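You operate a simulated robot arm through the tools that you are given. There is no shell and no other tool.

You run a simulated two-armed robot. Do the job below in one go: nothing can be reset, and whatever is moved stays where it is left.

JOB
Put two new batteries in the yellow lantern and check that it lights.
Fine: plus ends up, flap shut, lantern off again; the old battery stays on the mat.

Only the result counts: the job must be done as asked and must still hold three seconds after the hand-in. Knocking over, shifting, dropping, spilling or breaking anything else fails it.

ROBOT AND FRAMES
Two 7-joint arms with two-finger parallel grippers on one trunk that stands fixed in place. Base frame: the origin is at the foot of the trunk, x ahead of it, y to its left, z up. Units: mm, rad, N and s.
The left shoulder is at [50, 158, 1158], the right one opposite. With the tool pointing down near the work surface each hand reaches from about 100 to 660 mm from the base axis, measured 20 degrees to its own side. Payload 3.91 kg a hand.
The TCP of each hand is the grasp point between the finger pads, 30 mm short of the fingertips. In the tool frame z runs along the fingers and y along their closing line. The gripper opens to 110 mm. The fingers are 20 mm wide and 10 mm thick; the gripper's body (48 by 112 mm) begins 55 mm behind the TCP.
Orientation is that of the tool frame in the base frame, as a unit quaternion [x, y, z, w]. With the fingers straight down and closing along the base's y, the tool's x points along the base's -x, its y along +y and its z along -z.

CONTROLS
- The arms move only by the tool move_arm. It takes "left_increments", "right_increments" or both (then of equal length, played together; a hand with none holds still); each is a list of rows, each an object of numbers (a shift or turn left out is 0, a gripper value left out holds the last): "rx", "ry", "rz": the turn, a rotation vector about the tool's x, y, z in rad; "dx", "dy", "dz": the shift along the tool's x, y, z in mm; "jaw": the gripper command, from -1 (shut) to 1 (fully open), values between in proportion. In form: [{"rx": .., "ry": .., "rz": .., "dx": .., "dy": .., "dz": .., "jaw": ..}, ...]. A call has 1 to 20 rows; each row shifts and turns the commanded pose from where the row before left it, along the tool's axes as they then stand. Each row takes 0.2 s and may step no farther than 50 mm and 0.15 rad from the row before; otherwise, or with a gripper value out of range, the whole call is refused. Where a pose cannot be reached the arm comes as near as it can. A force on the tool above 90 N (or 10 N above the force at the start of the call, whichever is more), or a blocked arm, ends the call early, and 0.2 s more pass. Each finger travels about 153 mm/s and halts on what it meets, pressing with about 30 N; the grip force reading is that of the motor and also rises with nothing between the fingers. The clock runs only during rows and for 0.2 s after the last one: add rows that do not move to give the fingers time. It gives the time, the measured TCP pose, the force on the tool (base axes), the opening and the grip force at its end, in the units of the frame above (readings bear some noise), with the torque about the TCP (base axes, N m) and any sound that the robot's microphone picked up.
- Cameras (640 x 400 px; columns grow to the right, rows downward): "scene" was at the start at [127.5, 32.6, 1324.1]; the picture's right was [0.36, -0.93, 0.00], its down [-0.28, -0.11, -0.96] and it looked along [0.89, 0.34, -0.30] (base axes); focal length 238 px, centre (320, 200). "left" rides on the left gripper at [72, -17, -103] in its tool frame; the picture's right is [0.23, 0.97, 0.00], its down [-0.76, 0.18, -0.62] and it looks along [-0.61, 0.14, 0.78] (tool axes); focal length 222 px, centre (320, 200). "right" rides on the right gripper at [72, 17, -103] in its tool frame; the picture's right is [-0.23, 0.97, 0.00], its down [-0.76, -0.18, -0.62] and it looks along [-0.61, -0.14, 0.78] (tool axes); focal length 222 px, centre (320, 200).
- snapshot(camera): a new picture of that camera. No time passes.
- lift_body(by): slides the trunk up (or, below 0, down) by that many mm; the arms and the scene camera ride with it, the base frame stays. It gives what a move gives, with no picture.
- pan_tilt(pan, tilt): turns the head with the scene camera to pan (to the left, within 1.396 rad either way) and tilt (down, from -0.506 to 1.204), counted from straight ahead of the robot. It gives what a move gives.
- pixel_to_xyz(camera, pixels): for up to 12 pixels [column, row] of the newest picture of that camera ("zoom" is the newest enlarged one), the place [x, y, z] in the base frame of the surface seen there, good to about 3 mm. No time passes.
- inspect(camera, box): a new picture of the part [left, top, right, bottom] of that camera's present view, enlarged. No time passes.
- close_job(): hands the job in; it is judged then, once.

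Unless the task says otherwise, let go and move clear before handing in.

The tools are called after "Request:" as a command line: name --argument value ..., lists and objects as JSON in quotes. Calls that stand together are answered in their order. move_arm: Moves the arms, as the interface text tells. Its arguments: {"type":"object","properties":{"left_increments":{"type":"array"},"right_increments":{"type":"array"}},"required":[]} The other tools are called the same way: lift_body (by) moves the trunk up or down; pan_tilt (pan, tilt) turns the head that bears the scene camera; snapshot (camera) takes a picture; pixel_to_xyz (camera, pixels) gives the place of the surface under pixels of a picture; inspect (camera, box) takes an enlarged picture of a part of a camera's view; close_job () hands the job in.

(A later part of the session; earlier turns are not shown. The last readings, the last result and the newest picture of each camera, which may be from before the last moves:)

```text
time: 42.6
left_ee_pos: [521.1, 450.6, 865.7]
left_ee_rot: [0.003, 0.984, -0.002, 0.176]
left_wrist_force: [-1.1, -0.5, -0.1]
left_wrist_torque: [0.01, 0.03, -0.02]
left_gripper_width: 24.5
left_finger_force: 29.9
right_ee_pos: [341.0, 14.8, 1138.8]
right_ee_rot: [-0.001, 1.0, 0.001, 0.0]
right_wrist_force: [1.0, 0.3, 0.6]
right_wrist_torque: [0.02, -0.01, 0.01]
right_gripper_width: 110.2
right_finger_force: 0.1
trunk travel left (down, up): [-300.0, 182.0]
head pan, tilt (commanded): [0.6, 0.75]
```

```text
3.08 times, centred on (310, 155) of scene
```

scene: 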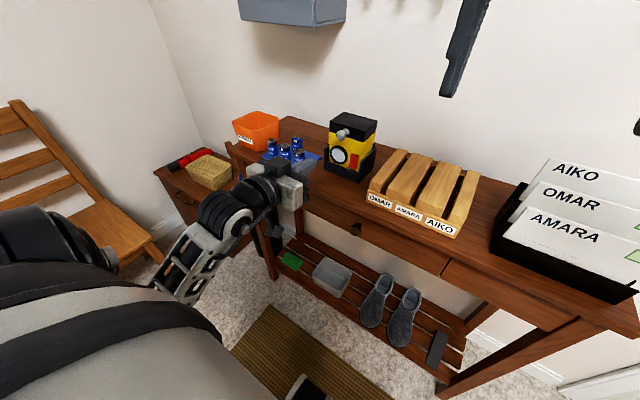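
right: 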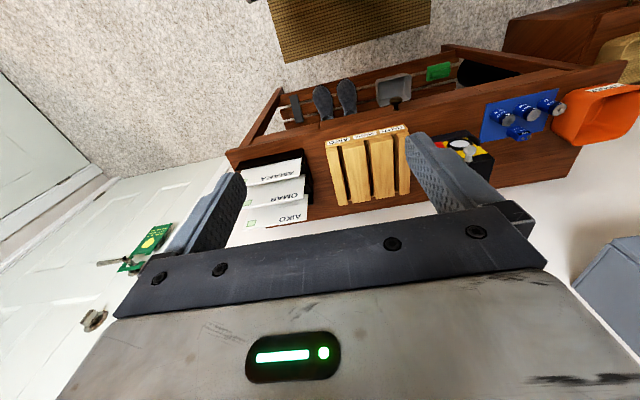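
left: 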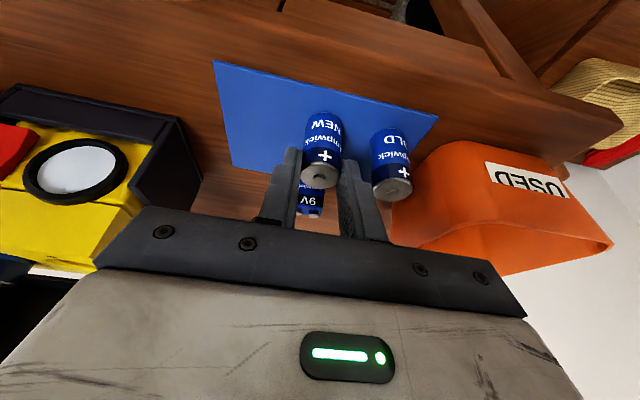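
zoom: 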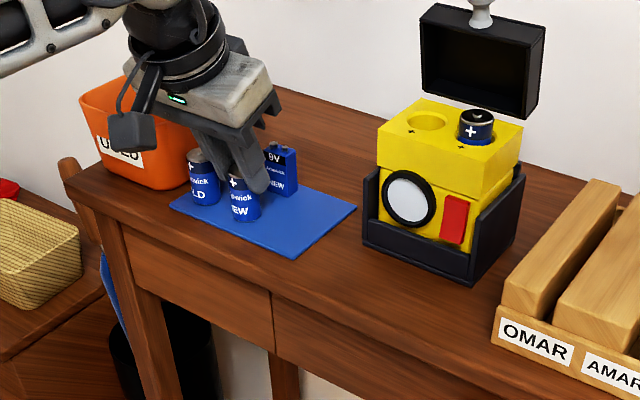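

The second NEW cell is gripped (24.5 mm). I'll lift straight up, then carry it over the left well.

Request:
move_arm --left_increments '[{"dx": -3.5, "dz": -9.4, "jaw": -1}, {"dx": -9, "dz": -24, "jaw": -1}, {"dx": -10.2, "dz": -27.7, "jaw": -1}, {"dx": -10.2, "dz": -27.7, "jaw": -1}, {"dx": -10.2, "dz": -27.7, "jaw": -1}, {"dx": -16.4, "dy": -35.6, "dz": 6, "jaw": -1}, {"dx": -16.4, "dy": -35.6, "dz": 6, "jaw": -1}, {"dx": -16.4, "dy": -35.6, "dz": 6, "jaw": -1}, {"dx": -16.4, "dy": -35.6, "dz": 6, "jaw": -1}, {"jaw": -1}]'

Request:
inspect --camera "scene" --box '[230, 70, 410, 210]'

Request:
inspect --camera "left" --box '[250, 60, 410, 220]'

```text
time: 44.8
left_ee_pos: [589.7, 308.7, 989.3]
left_ee_rot: [0.002, 0.984, -0.001, 0.176]
left_wrist_force: [0.1, 0.1, -0.2]
left_wrist_torque: [0.02, -0.01, -0.02]
left_gripper_width: 24.5
left_finger_force: 29.5
right_ee_pos: [341.2, 14.6, 1140.3]
right_ee_rot: [0.0, 1.0, 0.002, -0.001]
right_wrist_force: [0.4, -0.3, 0.4]
right_wrist_torque: [0.03, -0.02, 0.0]
right_gripper_width: 109.9
right_finger_force: 0.0
trunk travel left (down, up): [-300.0, 182.0]
head pan, tilt (commanded): [0.6, 0.75]
```

```text
2.86 times, centred on (320, 140) of scene
```

zoom: 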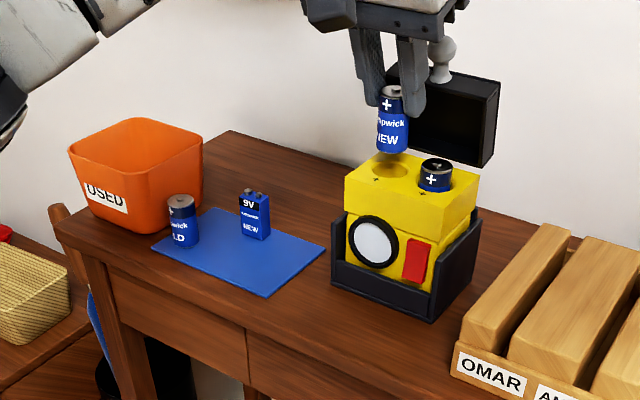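

```text
2.50 times, centred on (330, 140) of left
```

zoom: 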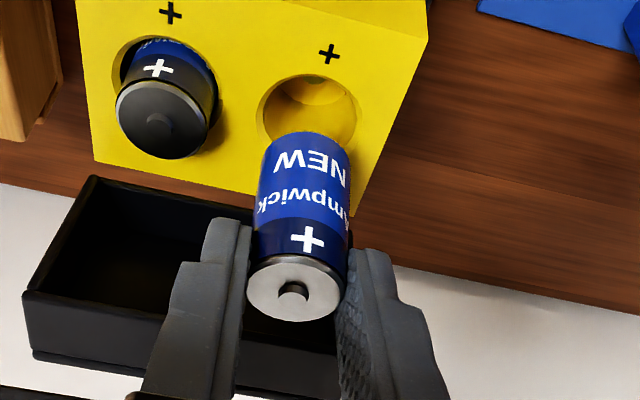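

The second cell hangs upright over the left well. I'll verify its centre against the well and the first cell's position.

Request:
pixel_to_xyz --camera "zoom" --pixels '[[252, 285], [340, 292], [297, 260], [291, 317], [257, 120], [361, 115], [312, 75], [118, 108], [204, 118], [165, 80], [155, 154], [158, 105]]'

```text
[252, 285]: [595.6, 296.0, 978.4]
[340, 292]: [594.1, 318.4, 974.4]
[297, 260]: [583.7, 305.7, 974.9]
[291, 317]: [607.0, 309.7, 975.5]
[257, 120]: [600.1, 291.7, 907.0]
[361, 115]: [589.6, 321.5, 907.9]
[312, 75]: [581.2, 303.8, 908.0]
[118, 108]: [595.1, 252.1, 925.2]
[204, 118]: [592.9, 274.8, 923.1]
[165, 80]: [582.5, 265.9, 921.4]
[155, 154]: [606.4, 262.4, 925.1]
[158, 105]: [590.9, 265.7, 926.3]
```

The held cell (595.4,307.3) is aligned with the left well (596.8,307.2) within about 1 mm; the first cell is seated at top z≈925. I'll nudge +1 mm in x and lower to the well mouth.

Request:
move_arm --left_increments '[{"dx": -1.1, "dz": 0.4, "jaw": -1}, {"dx": 3.4, "dz": 9.2, "jaw": -1}, {"dx": 3.4, "dz": 9.2, "jaw": -1}, {"dx": 2.8, "dz": 7.5, "jaw": -1}, {"jaw": -1}]'

Request:
inspect --camera "scene" --box '[290, 70, 410, 190]'

Request:
inspect --camera "left" --box '[250, 60, 410, 220]'

```text
time: 46.0
left_ee_pos: [591.0, 307.8, 962.1]
left_ee_rot: [0.003, 0.985, -0.003, 0.175]
left_wrist_force: [0.4, 1.6, -0.5]
left_wrist_torque: [-0.02, -0.01, -0.01]
left_gripper_width: 24.5
left_finger_force: 30.3
right_ee_pos: [340.0, 14.5, 1139.8]
right_ee_rot: [0.0, 1.0, 0.001, 0.0]
right_wrist_force: [0.0, -0.9, -0.2]
right_wrist_torque: [0.03, -0.02, 0.03]
right_gripper_width: 110.0
right_finger_force: 0.1
trunk travel left (down, up): [-300.0, 182.0]
head pan, tilt (commanded): [0.6, 0.75]
```

```text
3.33 times, centred on (350, 130) of scene
```

zoom: 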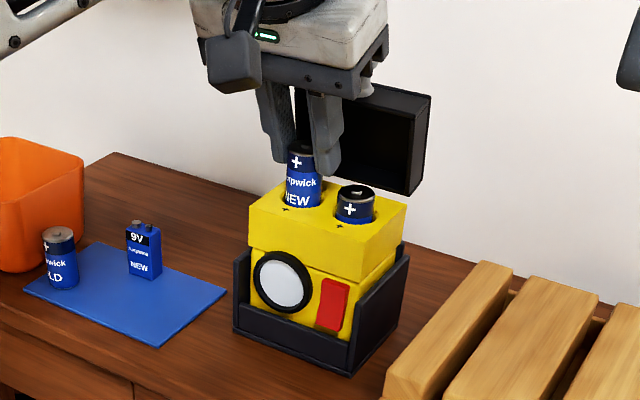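

```text
2.50 times, centred on (330, 140) of left
```

zoom: 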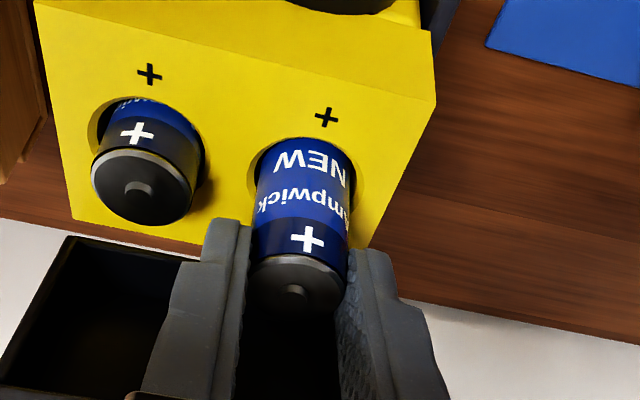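

It is entering the left well cleanly. I'll lower another 17 mm in small steps and release with a small opening.

Request:
move_arm --left_increments '[{"dx": 1.75, "dz": 4.7, "jaw": -1}, {"dx": 1.75, "dz": 4.7, "jaw": -1}, {"dx": 1.75, "dz": 4.7, "jaw": -1}, {"dx": 0.7, "dz": 1.9, "jaw": -1}, {"jaw": -1}, {"jaw": -0.52}, {"jaw": -0.47}, {"jaw": -0.44}, {"jaw": -0.44}]'

Request:
inspect --camera "scene" --box '[290, 70, 410, 190]'

Request:
inspect --camera "left" --box '[250, 60, 410, 220]'

```text
time: 48.0
left_ee_pos: [590.7, 307.8, 945.0]
left_ee_rot: [0.002, 0.984, -0.002, 0.176]
left_wrist_force: [0.0, 0.1, 0.5]
left_wrist_torque: [-0.02, 0.01, 0.0]
left_gripper_width: 31.0
left_finger_force: 0.0
right_ee_pos: [340.8, 14.6, 1138.1]
right_ee_rot: [0.001, 1.0, 0.002, 0.0]
right_wrist_force: [-0.9, 0.7, 0.1]
right_wrist_torque: [-0.01, 0.02, 0.04]
right_gripper_width: 110.0
right_finger_force: 0.1
trunk travel left (down, up): [-300.0, 182.0]
head pan, tilt (commanded): [0.6, 0.75]
```

```text
3.33 times, centred on (350, 130) of scene
```

zoom: 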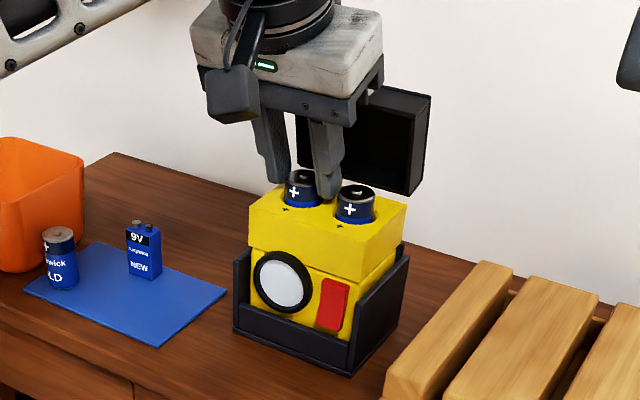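

```text
2.50 times, centred on (330, 140) of left
```

zoom: 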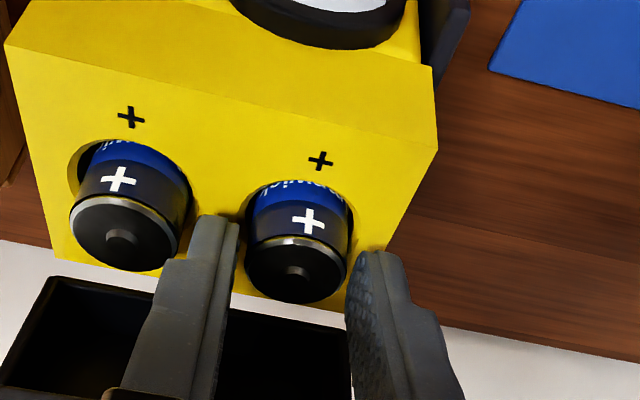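

Both cells are seated nub-up in their wells. I'll rise straight out and look at everything, including the flap and knob.

Request:
move_arm --left_increments '[{"dx": -3.5, "dz": -9.4, "jaw": -0.44}, {"dx": -7, "dz": -18.7, "jaw": -0.44}, {"dx": -8, "dz": -21.5, "jaw": -0.44}, {"dx": 12, "dz": -30, "jaw": -0.44}, {"dx": 12, "dz": -30, "jaw": -1}, {"jaw": -1}]'

Request:
inspect --camera "left" --box '[200, 20, 440, 260]'

Request:
inspect --camera "scene" --box '[290, 70, 410, 190]'

Request:
pixel_to_xyz --camera "zoom" --pixels '[[362, 50], [352, 55], [373, 57], [360, 68], [361, 85], [362, 95], [310, 76], [425, 98], [299, 88], [340, 90], [302, 175], [355, 192]]'

```text
time: 49.4
left_ee_pos: [548.6, 309.0, 1044.5]
left_ee_rot: [0.003, 0.985, -0.002, 0.175]
left_wrist_force: [0.9, 0.2, 0.1]
left_wrist_torque: [0.03, 0.03, 0.0]
left_gripper_width: 0.0
left_finger_force: 30.5
right_ee_pos: [340.5, 14.9, 1140.2]
right_ee_rot: [0.0, 1.0, 0.001, 0.001]
right_wrist_force: [-0.1, 0.3, -0.6]
right_wrist_torque: [-0.02, 0.02, 0.02]
right_gripper_width: 109.9
right_finger_force: 0.1
trunk travel left (down, up): [-300.0, 182.0]
head pan, tilt (commanded): [0.6, 0.75]
```

```text
1.67 times, centred on (320, 140) of left
```

zoom: 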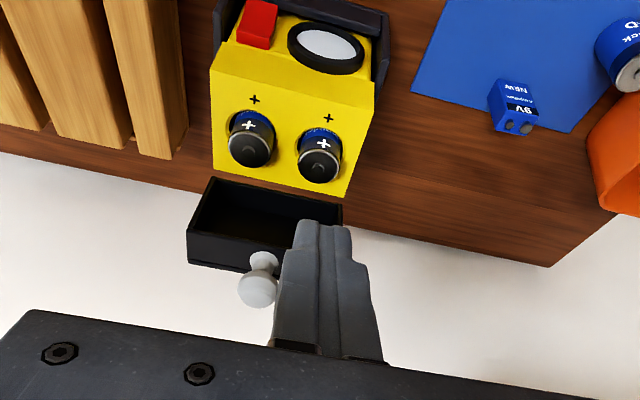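

```text
3.33 times, centred on (350, 130) of scene
```

zoom: 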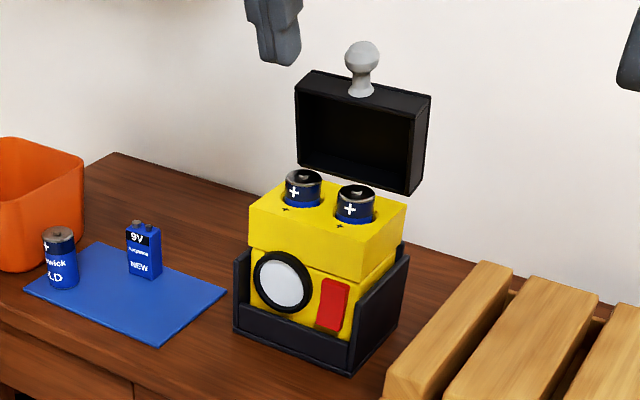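

```text
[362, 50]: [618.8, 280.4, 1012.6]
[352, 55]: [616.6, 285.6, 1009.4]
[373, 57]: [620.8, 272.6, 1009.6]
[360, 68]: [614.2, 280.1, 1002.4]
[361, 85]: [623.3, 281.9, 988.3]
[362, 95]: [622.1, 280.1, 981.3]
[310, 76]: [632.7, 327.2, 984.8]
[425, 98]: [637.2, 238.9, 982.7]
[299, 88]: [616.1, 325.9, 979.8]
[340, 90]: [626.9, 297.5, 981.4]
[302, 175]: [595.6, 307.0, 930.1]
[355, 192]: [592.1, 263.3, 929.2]
```

Both cells show nub-up at z≈925–930 in their wells, and the knob ball is at about (624.5,285,1003.5). I'll pitch to 0.6 rad and pass the closed fingers above and behind the knob.

Request:
move_arm --left_increments '[{"ry": -0.125, "dy": -12, "jaw": -1}, {"ry": -0.125, "dy": -12, "jaw": -1}, {"dx": -17, "dz": -24.8, "jaw": -1}, {"dx": -37.1, "dz": 25.4, "jaw": -1}, {"dx": -39, "dz": 27, "jaw": -1}, {"jaw": -1}]'

Request:
snapshot --camera "left"

Request:
inspect --camera "scene" --box '[290, 50, 410, 190]'

```text
time: 50.8
left_ee_pos: [639.3, 283.8, 1075.8]
left_ee_rot: [0.003, 0.955, -0.003, 0.297]
left_wrist_force: [0.2, -0.5, 0.1]
left_wrist_torque: [0.02, 0.03, 0.01]
left_gripper_width: 0.0
left_finger_force: 30.2
right_ee_pos: [341.6, 14.8, 1141.3]
right_ee_rot: [0.0, 1.0, 0.001, 0.0]
right_wrist_force: [-0.2, 0.0, -0.3]
right_wrist_torque: [0.0, -0.04, -0.01]
right_gripper_width: 109.9
right_finger_force: 0.1
trunk travel left (down, up): [-300.0, 182.0]
head pan, tilt (commanded): [0.6, 0.75]
```

```text
taken
```

left: 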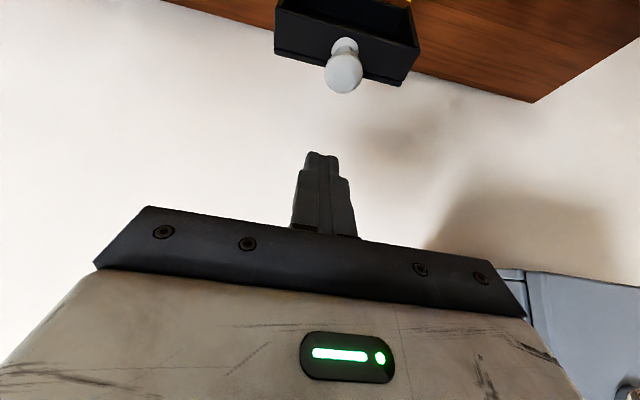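

```text
2.86 times, centred on (350, 120) of scene
```

zoom: 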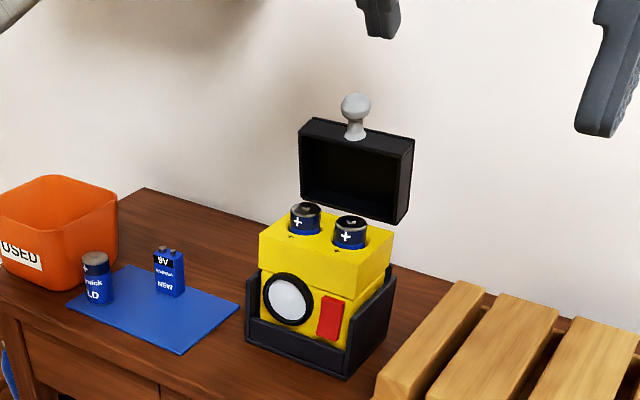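

The hand is above and behind the knob, clear of it. I'll measure the knob from the left view for y-alignment.

Request:
pixel_to_xyz --camera "left" --pixels '[[343, 72], [326, 72], [360, 75], [343, 88], [343, 56], [345, 45], [280, 52], [395, 80]]'

```text
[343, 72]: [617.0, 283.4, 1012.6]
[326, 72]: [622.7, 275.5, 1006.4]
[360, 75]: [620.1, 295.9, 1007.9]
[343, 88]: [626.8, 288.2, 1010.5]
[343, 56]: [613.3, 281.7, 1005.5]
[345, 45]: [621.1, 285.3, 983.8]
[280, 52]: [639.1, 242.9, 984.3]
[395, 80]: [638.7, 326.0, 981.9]
```

The ball centre is (624,285,1004). I'll descend behind it, then draw it gently toward the robot to bring the flap back to about 75°.

Request:
move_arm --left_increments '[{"dx": 11.2, "dy": 0.6, "dz": 17.8, "jaw": -1}, {"dx": 11.2, "dy": 0.6, "dz": 17.8, "jaw": -1}, {"jaw": -1}, {"dx": 5, "dz": -1.6, "jaw": -1}, {"dx": 5, "dz": -1.6, "jaw": -1}, {"dx": 5.4, "dz": -3.2, "jaw": -1}, {"dx": 5.4, "dz": -3.2, "jaw": -1}]'

Request:
snapshot --camera "left"

Request:
inspect --camera "scene" --box '[290, 50, 410, 190]'

```text
time: 52.4
left_ee_pos: [618.9, 285.9, 1029.5]
left_ee_rot: [0.003, 0.955, -0.002, 0.296]
left_wrist_force: [-0.5, 0.4, -0.2]
left_wrist_torque: [0.01, -0.03, -0.01]
left_gripper_width: 0.1
left_finger_force: 29.9
right_ee_pos: [340.4, 15.8, 1138.8]
right_ee_rot: [0.0, 1.0, 0.001, 0.0]
right_wrist_force: [1.2, -0.6, -0.5]
right_wrist_torque: [-0.02, 0.0, 0.0]
right_gripper_width: 110.0
right_finger_force: 0.0
trunk travel left (down, up): [-300.0, 182.0]
head pan, tilt (commanded): [0.6, 0.75]
```

```text
taken
```

left: 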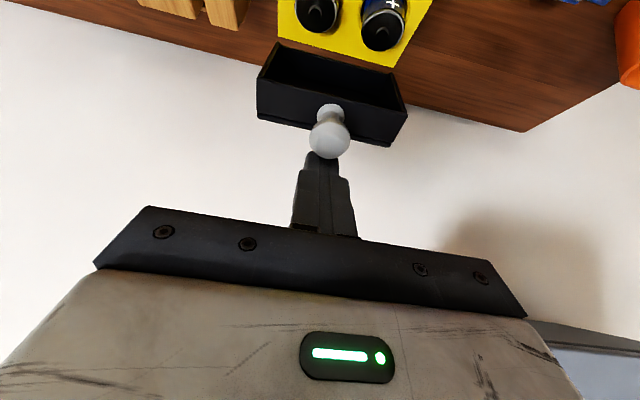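

```text
2.86 times, centred on (350, 120) of scene
```

zoom: 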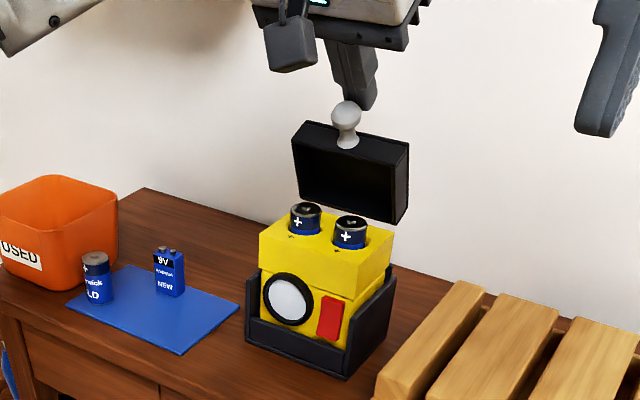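

The flap is following (now about 75°). I'll continue gently to about 65° and see whether it stays with the finger.

Request:
move_arm --left_increments '[{"dx": 4.9, "dz": -1.9, "jaw": -1}, {"dx": 4.9, "dz": -1.9, "jaw": -1}, {"dx": 4.9, "dz": -1.9, "jaw": -1}, {"jaw": -1}]'

Request:
snapshot --camera "left"

Request:
inspect --camera "scene" --box '[290, 50, 410, 190]'

```text
time: 53.4
left_ee_pos: [602.4, 284.3, 1026.4]
left_ee_rot: [0.002, 0.955, -0.002, 0.297]
left_wrist_force: [1.0, -0.6, 0.0]
left_wrist_torque: [0.02, 0.0, -0.01]
left_gripper_width: 0.0
left_finger_force: 29.6
right_ee_pos: [340.8, 15.8, 1139.3]
right_ee_rot: [0.0, 1.0, 0.001, 0.0]
right_wrist_force: [0.0, 0.4, 0.0]
right_wrist_torque: [0.03, -0.02, -0.01]
right_gripper_width: 110.1
right_finger_force: 0.1
trunk travel left (down, up): [-300.0, 182.0]
head pan, tilt (commanded): [0.6, 0.75]
```

```text
taken
```

left: 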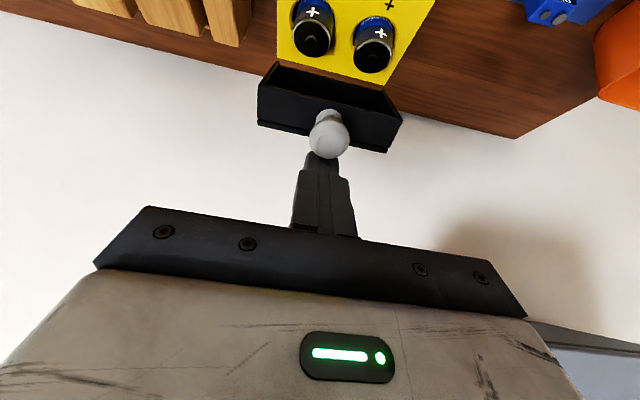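

```text
2.86 times, centred on (350, 120) of scene
```

zoom: 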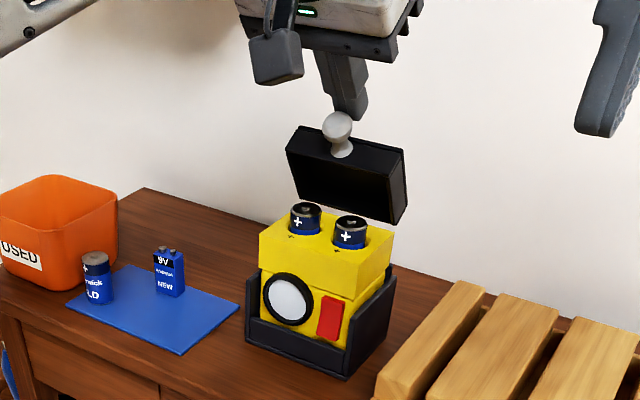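

The flap stays with the finger at about 65°. I'll carry on to about 45°, tilting the hand slightly as it goes.

Request:
move_arm --left_increments '[{"dx": 5.2, "dz": -1.05, "jaw": -1}, {"dx": 5.2, "dz": -1.05, "jaw": -1}, {"dx": 5.2, "dz": -1.05, "jaw": -1}, {"dx": 6.0, "dz": -0.6, "ry": -0.033, "jaw": -1}, {"dx": 6.0, "dz": -1.0, "ry": -0.033, "jaw": -1}, {"dx": 6.0, "dz": -1.3, "ry": -0.033, "jaw": -1}, {"jaw": -1}]'

Request:
snapshot --camera "left"

Request:
inspect --camera "scene" --box '[290, 50, 410, 190]'

```text
time: 55.0
left_ee_pos: [571.5, 286.1, 1011.0]
left_ee_rot: [0.003, 0.939, -0.003, 0.345]
left_wrist_force: [-1.2, 0.2, 0.8]
left_wrist_torque: [-0.02, 0.0, 0.02]
left_gripper_width: 0.0
left_finger_force: 29.9
right_ee_pos: [340.9, 14.7, 1138.9]
right_ee_rot: [-0.001, 1.0, 0.001, 0.0]
right_wrist_force: [0.4, -0.3, -0.7]
right_wrist_torque: [-0.02, 0.0, -0.04]
right_gripper_width: 110.1
right_finger_force: 0.0
trunk travel left (down, up): [-300.0, 182.0]
head pan, tilt (commanded): [0.6, 0.75]
```

```text
taken
```

left: 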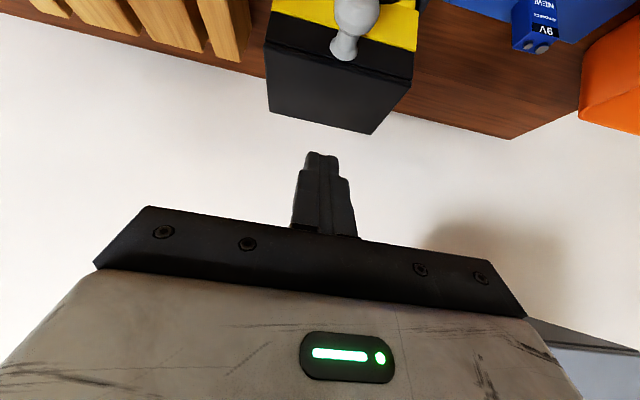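

```text
2.86 times, centred on (350, 120) of scene
```

zoom: 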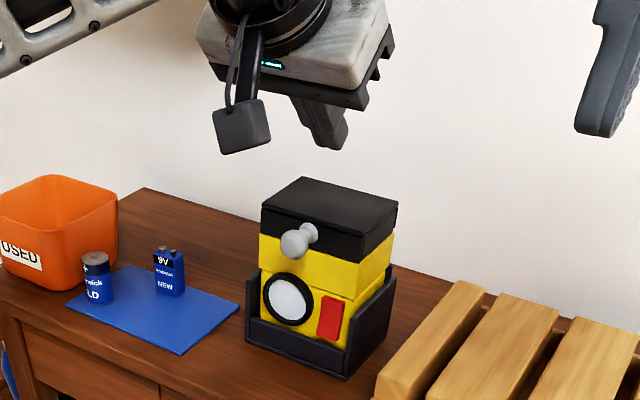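

The flap swung shut on its own. I'll check it is flush and look closely at the red switch.

Request:
inspect --camera "scene" --box '[310, 100, 390, 190]'

Request:
pixel_to_xyz --camera "zoom" --pixels '[[270, 55], [220, 100], [390, 90], [300, 130], [240, 175], [290, 205], [298, 240], [285, 270], [318, 240], [200, 215], [370, 170], [350, 75]]'

```text
4.44 times, centred on (350, 145) of scene
```

zoom: 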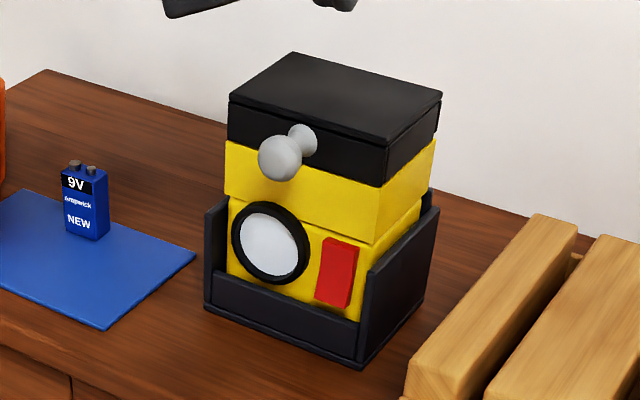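

```text
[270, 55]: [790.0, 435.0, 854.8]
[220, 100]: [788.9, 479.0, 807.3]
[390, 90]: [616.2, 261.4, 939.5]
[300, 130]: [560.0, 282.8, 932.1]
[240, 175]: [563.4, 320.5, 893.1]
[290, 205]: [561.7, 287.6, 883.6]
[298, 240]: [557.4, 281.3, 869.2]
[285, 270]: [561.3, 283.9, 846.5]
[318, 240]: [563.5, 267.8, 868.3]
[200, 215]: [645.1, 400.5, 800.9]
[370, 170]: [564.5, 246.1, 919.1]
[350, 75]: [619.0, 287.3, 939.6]
```

The flap looks flush (top z≈939 by this camera, as at the start). I'll bring the closed fingers round in front of the red switch, staying back, and look closely.

Request:
move_arm --left_increments '[{"dx": 32.5, "dz": -24.3, "jaw": -1}, {"dx": 32.5, "dz": -24.3, "jaw": -1}, {"ry": -0.0975, "dy": -14.3, "jaw": -1}, {"ry": -0.0975, "dy": -14.3, "jaw": -1}, {"dx": 23.9, "dz": 22.2, "jaw": -1}, {"dx": 23.9, "dz": 22.2, "jaw": -1}, {"dx": 23.9, "dz": 22.2, "jaw": -1}, {"dx": 23.9, "dz": 22.2, "jaw": -1}, {"jaw": -1}]'

Request:
snapshot --camera "left"

Request:
inspect --camera "scene" --box '[290, 90, 410, 190]'

Request:
inspect --camera "left" --box '[230, 20, 430, 220]'

```text
time: 57.0
left_ee_pos: [500.6, 257.0, 875.6]
left_ee_rot: [0.002, 0.901, -0.003, 0.434]
left_wrist_force: [0.0, 0.4, -0.4]
left_wrist_torque: [-0.02, 0.0, 0.0]
left_gripper_width: 0.0
left_finger_force: 30.1
right_ee_pos: [341.3, 14.4, 1140.4]
right_ee_rot: [-0.001, 1.0, 0.0, 0.0]
right_wrist_force: [0.5, -1.4, -1.0]
right_wrist_torque: [-0.01, 0.01, 0.01]
right_gripper_width: 110.0
right_finger_force: 0.1
trunk travel left (down, up): [-300.0, 182.0]
head pan, tilt (commanded): [0.6, 0.75]
```

```text
taken
```

left: 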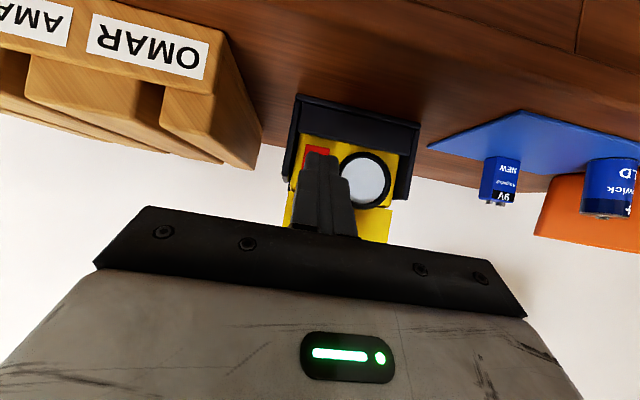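

```text
4.00 times, centred on (350, 140) of scene
```

zoom: 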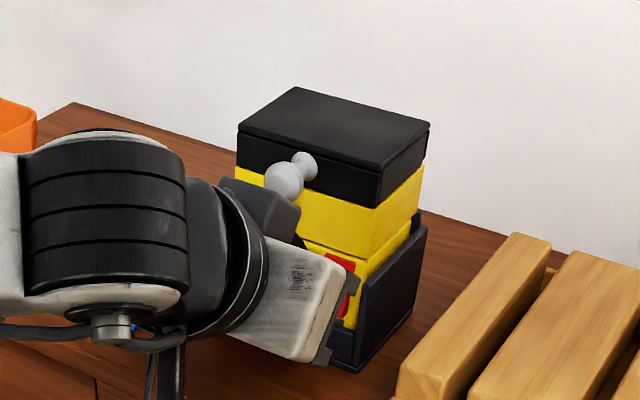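

```text
2.00 times, centred on (330, 120) of left
```

zoom: 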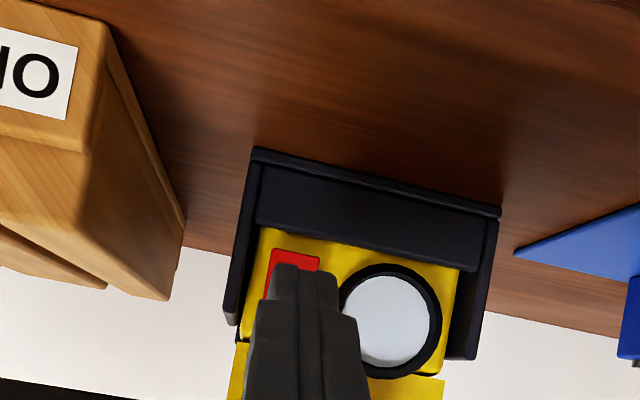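

The fingertips are in front of the switch (its lower edge still visible at left-zoom (295,258)), aligned in y. I'll advance to just short of it and check.

Request:
move_arm --left_increments '[{"dx": -4.3, "dz": 9.3, "dy": 0.5, "jaw": -1}, {"dx": -4.3, "dz": 9.3, "jaw": -1}, {"jaw": -1}]'

Request:
inspect --camera "left" --box '[230, 60, 400, 230]'

Request:
inspect --camera "scene" --box '[310, 100, 390, 190]'

```text
time: 57.8
left_ee_pos: [520.8, 256.9, 871.7]
left_ee_rot: [0.002, 0.901, -0.002, 0.434]
left_wrist_force: [-0.4, 0.4, 0.1]
left_wrist_torque: [0.0, 0.01, 0.0]
left_gripper_width: 0.0
left_finger_force: 29.7
right_ee_pos: [340.8, 14.4, 1139.9]
right_ee_rot: [-0.001, 1.0, 0.001, 0.0]
right_wrist_force: [-0.1, 0.4, 0.6]
right_wrist_torque: [-0.01, -0.03, 0.01]
right_gripper_width: 109.9
right_finger_force: 0.1
trunk travel left (down, up): [-300.0, 182.0]
head pan, tilt (commanded): [0.6, 0.75]
```

```text
2.35 times, centred on (315, 145) of left
```

zoom: 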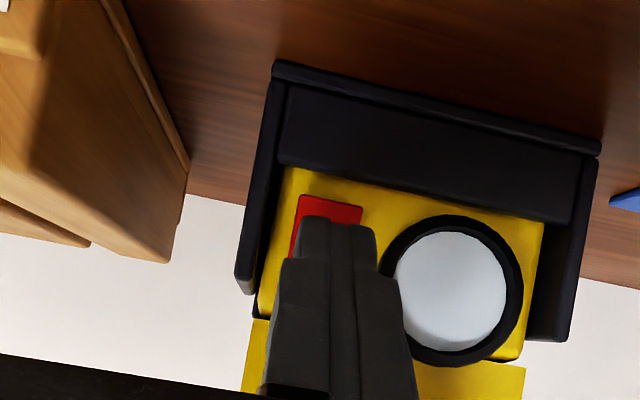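

```text
4.44 times, centred on (350, 145) of scene
```

zoom: 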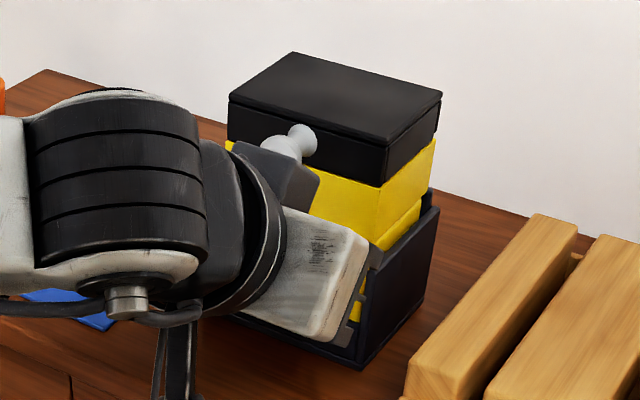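

The fingertips are a couple of mm in front of the switch and slightly left of its centre; the lens is unlit. I'll shift 2 mm right and press forward in 1 mm steps, reading force.

Request:
move_arm --left_increments '[{"dy": -2, "jaw": -1}, {"dx": -0.62, "dz": 0.78, "jaw": -1}, {"dx": -0.62, "dz": 0.78, "jaw": -1}, {"dx": -0.62, "dz": 0.78, "jaw": -1}, {"dx": -0.62, "dz": 0.78, "jaw": -1}]'

Request:
inspect --camera "left" --box '[230, 60, 400, 230]'

```text
time: 59.0
left_ee_pos: [524.7, 254.7, 871.6]
left_ee_rot: [0.001, 0.901, -0.002, 0.434]
left_wrist_force: [-1.3, -1.3, 0.6]
left_wrist_torque: [0.01, -0.02, 0.02]
left_gripper_width: 0.0
left_finger_force: 30.0
right_ee_pos: [340.8, 15.3, 1140.0]
right_ee_rot: [0.0, 1.0, 0.001, 0.0]
right_wrist_force: [0.8, 0.5, -0.3]
right_wrist_torque: [0.01, -0.01, 0.0]
right_gripper_width: 109.8
right_finger_force: 0.0
trunk travel left (down, up): [-300.0, 182.0]
head pan, tilt (commanded): [0.6, 0.75]
```

```text
2.35 times, centred on (315, 145) of left
```

zoom: 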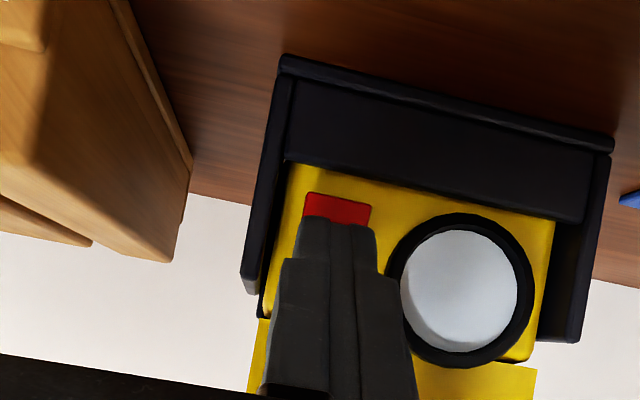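

No contact yet (force within noise), and the tips are now centred on the switch. I'll advance another 4 mm in 1 mm steps.

Request:
move_arm --left_increments '[{"dx": -0.62, "dz": 0.78, "jaw": -1}, {"dx": -0.62, "dz": 0.78, "jaw": -1}, {"dx": -0.62, "dz": 0.78, "jaw": -1}]'

Request:
inspect --camera "left" --box '[230, 60, 400, 230]'

```text
time: 59.8
left_ee_pos: [525.6, 254.0, 871.5]
left_ee_rot: [0.002, 0.901, -0.003, 0.434]
left_wrist_force: [-24.9, 2.1, 3.6]
left_wrist_torque: [-0.05, 0.14, 0.08]
left_gripper_width: 0.3
left_finger_force: 29.4
right_ee_pos: [339.9, 15.6, 1141.2]
right_ee_rot: [0.0, 1.0, 0.001, 0.002]
right_wrist_force: [-0.2, 0.8, -0.2]
right_wrist_torque: [-0.01, 0.03, -0.02]
right_gripper_width: 110.0
right_finger_force: 0.1
trunk travel left (down, up): [-300.0, 182.0]
head pan, tilt (commanded): [0.6, 0.75]
```

```text
2.35 times, centred on (315, 145) of left
```

zoom: 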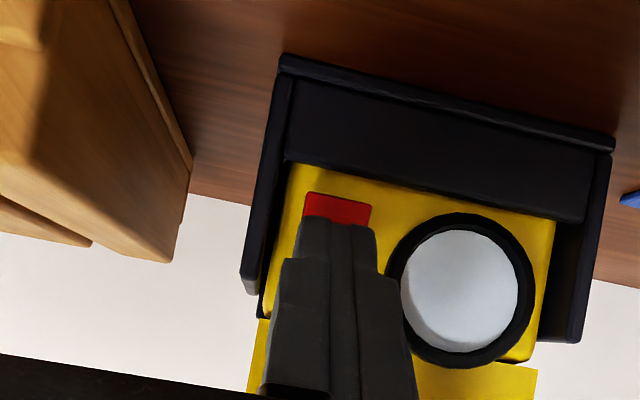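

The switch resists at ~25 N at its middle (z≈860) with no light and no click, so it may be a rocker that wants an end pressed. I'll back off and examine it closely.

Request:
move_arm --left_increments '[{"dx": 1.25, "dz": -1.56, "jaw": -1}, {"dx": 3.1, "dz": -3.9, "jaw": -1}, {"dx": 12.5, "dz": -15.6, "jaw": -1}, {"dx": 12.5, "dz": -15.6, "jaw": -1}, {"dx": -30, "dz": -25, "jaw": -1}, {"jaw": -1}]'

Request:
inspect --camera "left" --box '[260, 0, 400, 120]'

Request:
inspect --camera "scene" --box '[325, 140, 375, 185]'

```text
time: 61.2
left_ee_pos: [478.2, 256.1, 909.5]
left_ee_rot: [0.001, 0.901, -0.001, 0.434]
left_wrist_force: [0.3, -0.9, -0.7]
left_wrist_torque: [-0.06, 0.0, 0.04]
left_gripper_width: 0.2
left_finger_force: 29.9
right_ee_pos: [340.4, 15.4, 1140.1]
right_ee_rot: [0.0, 1.0, 0.002, 0.0]
right_wrist_force: [0.6, 1.1, 0.3]
right_wrist_torque: [-0.02, 0.04, -0.01]
right_gripper_width: 110.0
right_finger_force: 0.1
trunk travel left (down, up): [-300.0, 182.0]
head pan, tilt (commanded): [0.6, 0.75]
```

```text
3.33 times, centred on (330, 60) of left
```

zoom: 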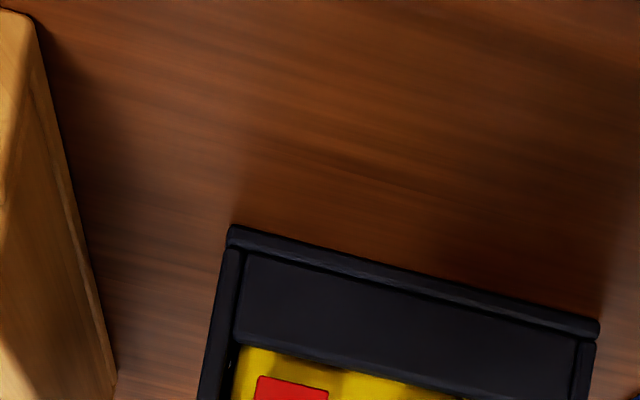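

```text
8.89 times, centred on (350, 162) of scene
```

zoom: 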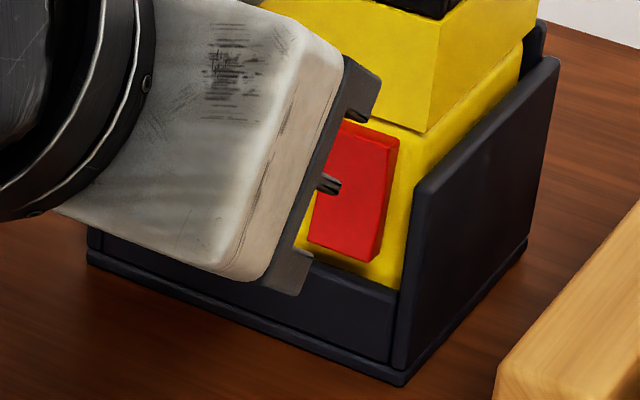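

The switch's side profile looks angled like a rocker. I'll move the hand back and up out of the line of sight to see it clearly.

Request:
move_arm --left_increments '[{"dx": -10, "dy": 30, "dz": -35, "jaw": -1}, {"dx": -10, "dy": 35, "dz": -30, "jaw": -1}, {"dy": 35, "dz": -30, "jaw": -1}, {"jaw": -1}]'

Request:
inspect --camera "scene" --box '[325, 130, 375, 185]'

Request:
inspect --camera "left" --box '[150, 20, 350, 180]'

```text
time: 62.2
left_ee_pos: [416.8, 355.9, 986.0]
left_ee_rot: [0.003, 0.901, -0.003, 0.433]
left_wrist_force: [0.5, 0.2, -0.1]
left_wrist_torque: [-0.01, -0.01, -0.04]
left_gripper_width: 0.2
left_finger_force: 29.8
right_ee_pos: [341.0, 14.8, 1138.7]
right_ee_rot: [0.0, 1.0, 0.001, 0.0]
right_wrist_force: [-0.6, -0.3, -0.2]
right_wrist_torque: [0.02, 0.02, 0.01]
right_gripper_width: 110.0
right_finger_force: 0.2
trunk travel left (down, up): [-300.0, 182.0]
head pan, tilt (commanded): [0.6, 0.75]
```

```text
7.27 times, centred on (350, 158) of scene
```

zoom: 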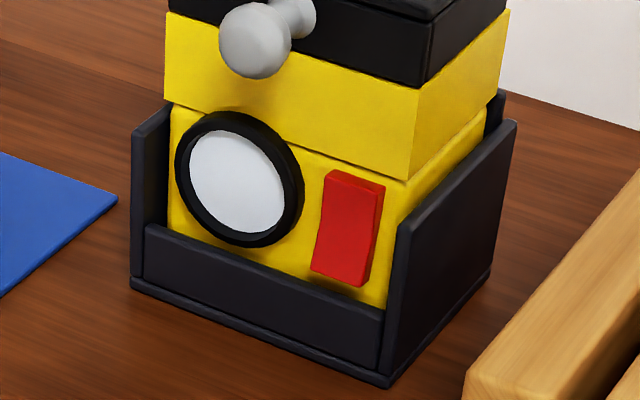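

```text
2.50 times, centred on (250, 100) of left
```

zoom: 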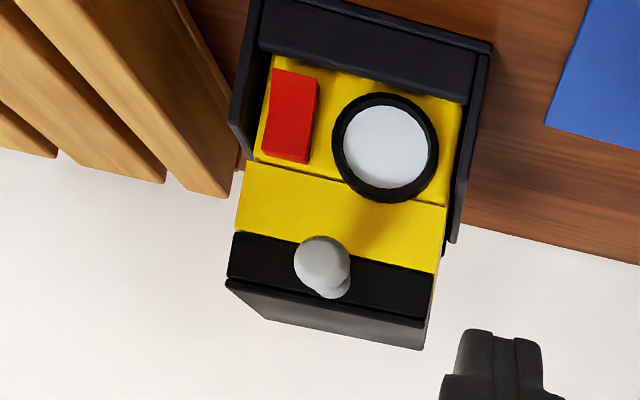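

The lens is off and the switch is clearly visible now. I'll enlarge it much further to judge which end sticks out.

Request:
inspect --camera "scene" --box '[344, 150, 360, 172]'

Request:
inspect --camera "left" --box '[225, 40, 290, 95]'

Request:
pixel_to_xyz --camera "zoom" --pixels '[[270, 120]]'

```text
16.00 times, centred on (352, 161) of scene
```

zoom: 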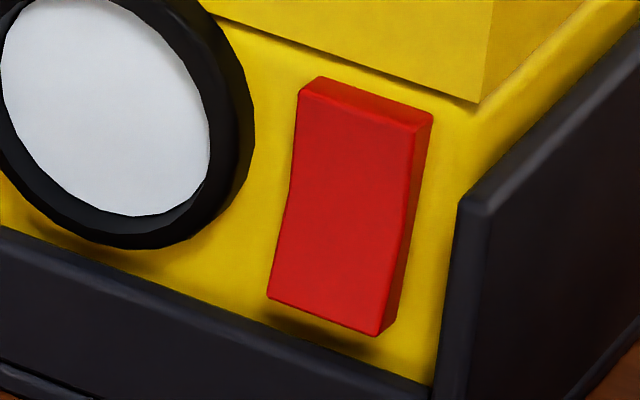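

```text
7.27 times, centred on (258, 68) of left
```

zoom: 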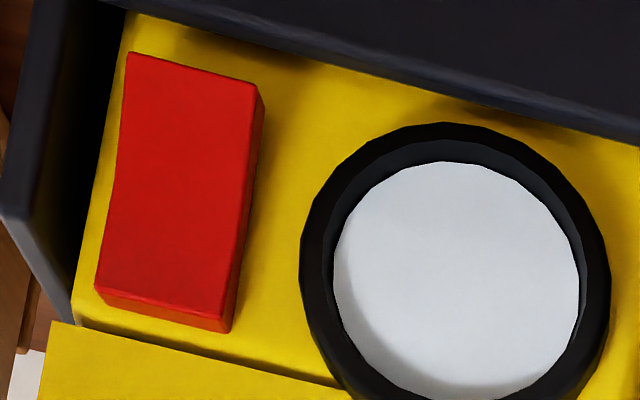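

```text
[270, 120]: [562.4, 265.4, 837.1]
```

The switch is a V-faced rocker. I'll sample its face at the lower end, middle and upper end to see which end protrudes.

Request:
pixel_to_xyz --camera "zoom" --pixels '[[140, 65], [170, 72], [200, 80], [240, 90], [130, 180], [160, 185], [190, 190], [225, 195], [110, 280], [140, 290], [170, 298], [205, 310]]'

Request:
pixel_to_xyz --camera "zoom" --pixels '[[135, 70], [165, 78], [195, 84], [235, 95], [128, 170], [158, 175], [188, 180], [222, 185], [112, 275], [142, 285], [172, 293], [207, 300]]'

Request:
pixel_to_xyz --camera "zoom" --pixels '[[90, 100], [95, 200], [85, 290], [280, 120], [270, 250], [255, 330], [275, 300], [100, 50], [290, 180]]'

```text
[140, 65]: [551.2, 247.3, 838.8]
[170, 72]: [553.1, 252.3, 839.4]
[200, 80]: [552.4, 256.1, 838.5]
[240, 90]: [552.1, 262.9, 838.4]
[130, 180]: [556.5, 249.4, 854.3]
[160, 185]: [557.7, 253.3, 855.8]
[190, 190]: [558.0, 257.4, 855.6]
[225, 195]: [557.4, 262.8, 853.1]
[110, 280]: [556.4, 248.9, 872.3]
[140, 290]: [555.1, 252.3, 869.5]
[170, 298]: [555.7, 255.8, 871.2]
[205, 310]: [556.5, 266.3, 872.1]
```

```text
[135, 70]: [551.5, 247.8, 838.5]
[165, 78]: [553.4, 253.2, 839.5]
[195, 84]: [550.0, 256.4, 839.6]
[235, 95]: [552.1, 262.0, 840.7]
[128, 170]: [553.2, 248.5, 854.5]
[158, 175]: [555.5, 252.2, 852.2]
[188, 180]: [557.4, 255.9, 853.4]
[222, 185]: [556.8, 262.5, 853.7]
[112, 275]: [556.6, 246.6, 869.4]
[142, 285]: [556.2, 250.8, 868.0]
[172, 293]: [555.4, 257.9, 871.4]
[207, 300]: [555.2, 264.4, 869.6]
```

```text
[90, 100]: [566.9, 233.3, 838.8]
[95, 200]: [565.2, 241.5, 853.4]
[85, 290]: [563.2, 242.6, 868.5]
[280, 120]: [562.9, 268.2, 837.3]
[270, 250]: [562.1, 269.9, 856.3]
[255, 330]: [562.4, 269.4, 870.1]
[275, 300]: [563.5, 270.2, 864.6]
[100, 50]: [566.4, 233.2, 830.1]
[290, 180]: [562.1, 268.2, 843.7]
```

The lower end protrudes most (x≈552 at z≈839, against ≈556 at the middle and top), so the lower end must be pressed to switch on. I'll bring the fingertips in front of the lower end.

Request:
move_arm --left_increments '[{"dx": -12.5, "dy": -33.3, "dz": 15.6, "jaw": -1}, {"dx": -12.5, "dy": -33.3, "dz": 15.6, "jaw": -1}, {"dx": -12.5, "dy": -33.3, "dz": 15.6, "jaw": -1}, {"dx": 22.5, "dz": 25.9, "jaw": -1}, {"dx": 22.5, "dz": 25.9, "jaw": -1}, {"dx": 22.5, "dz": 25.9, "jaw": -1}, {"dx": 22.4, "dz": 26, "jaw": -1}, {"jaw": -1}]'

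Request:
inspect --camera "left" --box '[230, 60, 400, 230]'

Request:
inspect --camera "scene" --box '[310, 100, 390, 190]'

```text
time: 64.0
left_ee_pos: [504.8, 254.1, 850.8]
left_ee_rot: [0.002, 0.901, -0.003, 0.433]
left_wrist_force: [-0.3, 0.5, 1.7]
left_wrist_torque: [-0.02, 0.03, -0.01]
left_gripper_width: 0.1
left_finger_force: 30.4
right_ee_pos: [341.7, 14.9, 1139.6]
right_ee_rot: [0.0, 1.0, 0.001, -0.001]
right_wrist_force: [0.0, 0.9, -0.4]
right_wrist_torque: [0.02, -0.01, -0.02]
right_gripper_width: 110.0
right_finger_force: 0.1
trunk travel left (down, up): [-300.0, 182.0]
head pan, tilt (commanded): [0.6, 0.75]
```

```text
2.35 times, centred on (315, 145) of left
```

zoom: 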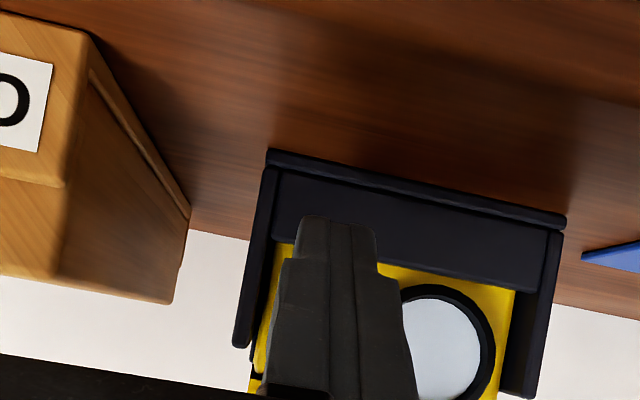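

```text
4.44 times, centred on (350, 145) of scene
```

zoom: 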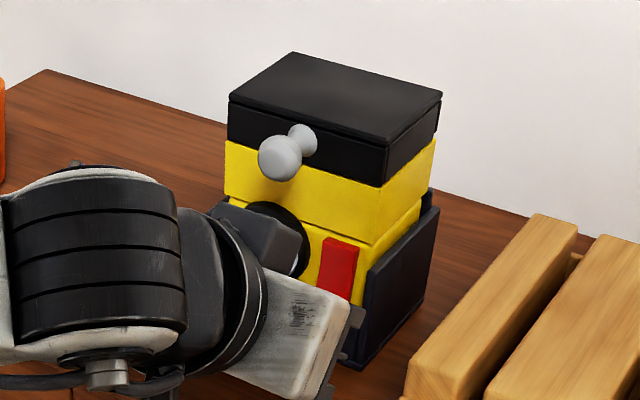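

The tips are ~18 mm short of the switch's lower end. I'll check the height of the cradle's front rim so that I clear it.

Request:
inspect --camera "left" --box '[230, 60, 400, 230]'

Request:
pixel_to_xyz --camera "zoom" --pixels '[[440, 275], [440, 262], [440, 240], [440, 215], [285, 235], [500, 280], [400, 180], [282, 215], [540, 240]]'

```text
2.35 times, centred on (315, 145) of left
```

zoom: 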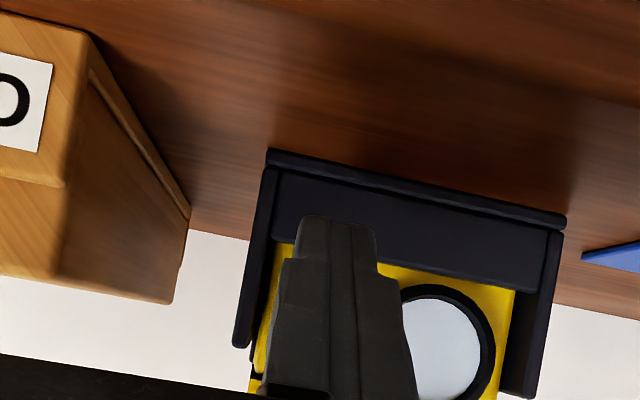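

```text
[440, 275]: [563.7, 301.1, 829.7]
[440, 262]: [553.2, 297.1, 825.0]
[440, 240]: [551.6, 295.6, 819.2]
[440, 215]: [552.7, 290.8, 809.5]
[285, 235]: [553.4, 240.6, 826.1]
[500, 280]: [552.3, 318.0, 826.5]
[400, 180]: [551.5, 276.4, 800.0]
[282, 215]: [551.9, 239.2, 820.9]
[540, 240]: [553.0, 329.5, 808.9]
```

The rim top is at z≈827, so contact at z≈840 clears it. I'll advance 15 mm, then press in 1 mm steps.

Request:
move_arm --left_increments '[{"dx": -4.7, "dz": 5.9, "dy": 0.8, "jaw": -1}, {"dx": -4.7, "dz": 5.8, "dy": 0.7, "jaw": -1}, {"jaw": -1}, {"dx": -0.62, "dz": 0.78, "jaw": -1}, {"dx": -0.62, "dz": 0.78, "jaw": -1}, {"dx": -0.62, "dz": 0.78, "jaw": -1}]'

Request:
inspect --camera "left" --box '[230, 60, 400, 230]'

```text
time: 65.4
left_ee_pos: [522.0, 256.6, 850.4]
left_ee_rot: [0.003, 0.901, -0.002, 0.434]
left_wrist_force: [-0.1, 0.6, -0.9]
left_wrist_torque: [0.0, 0.03, 0.04]
left_gripper_width: 0.0
left_finger_force: 30.0
right_ee_pos: [340.9, 14.1, 1139.5]
right_ee_rot: [0.0, 1.0, 0.002, 0.0]
right_wrist_force: [1.0, -0.2, 0.6]
right_wrist_torque: [-0.02, 0.0, 0.0]
right_gripper_width: 110.1
right_finger_force: 0.0
trunk travel left (down, up): [-300.0, 182.0]
head pan, tilt (commanded): [0.6, 0.75]
```

```text
2.35 times, centred on (315, 145) of left
```

zoom: 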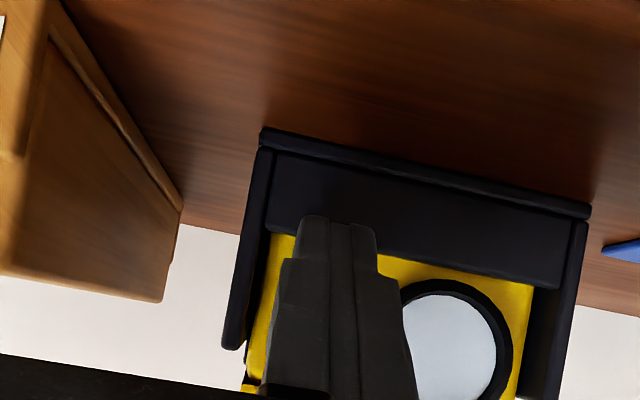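

No contact yet. I'll continue in 1 mm steps.

Request:
move_arm --left_increments '[{"dx": -0.62, "dz": 0.78, "jaw": -1}, {"dx": -0.62, "dz": 0.78, "jaw": -1}, {"dx": -0.62, "dz": 0.78, "jaw": -1}]'

Request:
inspect --camera "left" --box '[230, 60, 400, 230]'

```text
time: 66.2
left_ee_pos: [524.8, 256.3, 850.3]
left_ee_rot: [0.002, 0.901, -0.002, 0.434]
left_wrist_force: [-0.3, 0.4, 0.2]
left_wrist_torque: [0.0, 0.0, -0.01]
left_gripper_width: 0.2
left_finger_force: 29.6
right_ee_pos: [341.6, 15.9, 1139.5]
right_ee_rot: [0.001, 1.0, 0.0, 0.0]
right_wrist_force: [-0.5, 0.0, -0.2]
right_wrist_torque: [0.02, -0.02, 0.0]
right_gripper_width: 110.1
right_finger_force: 0.2
trunk travel left (down, up): [-300.0, 182.0]
head pan, tilt (commanded): [0.6, 0.75]
```

```text
2.35 times, centred on (315, 145) of left
```

zoom: 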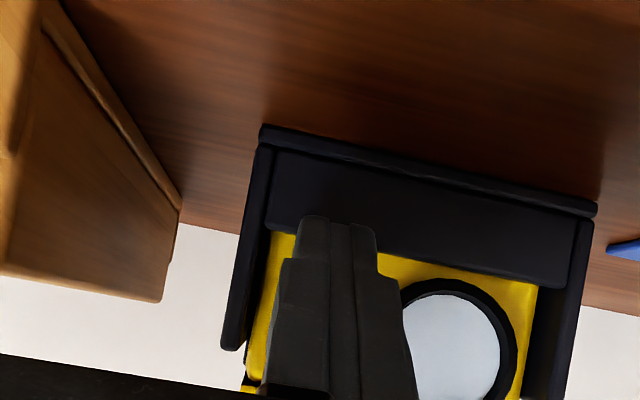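

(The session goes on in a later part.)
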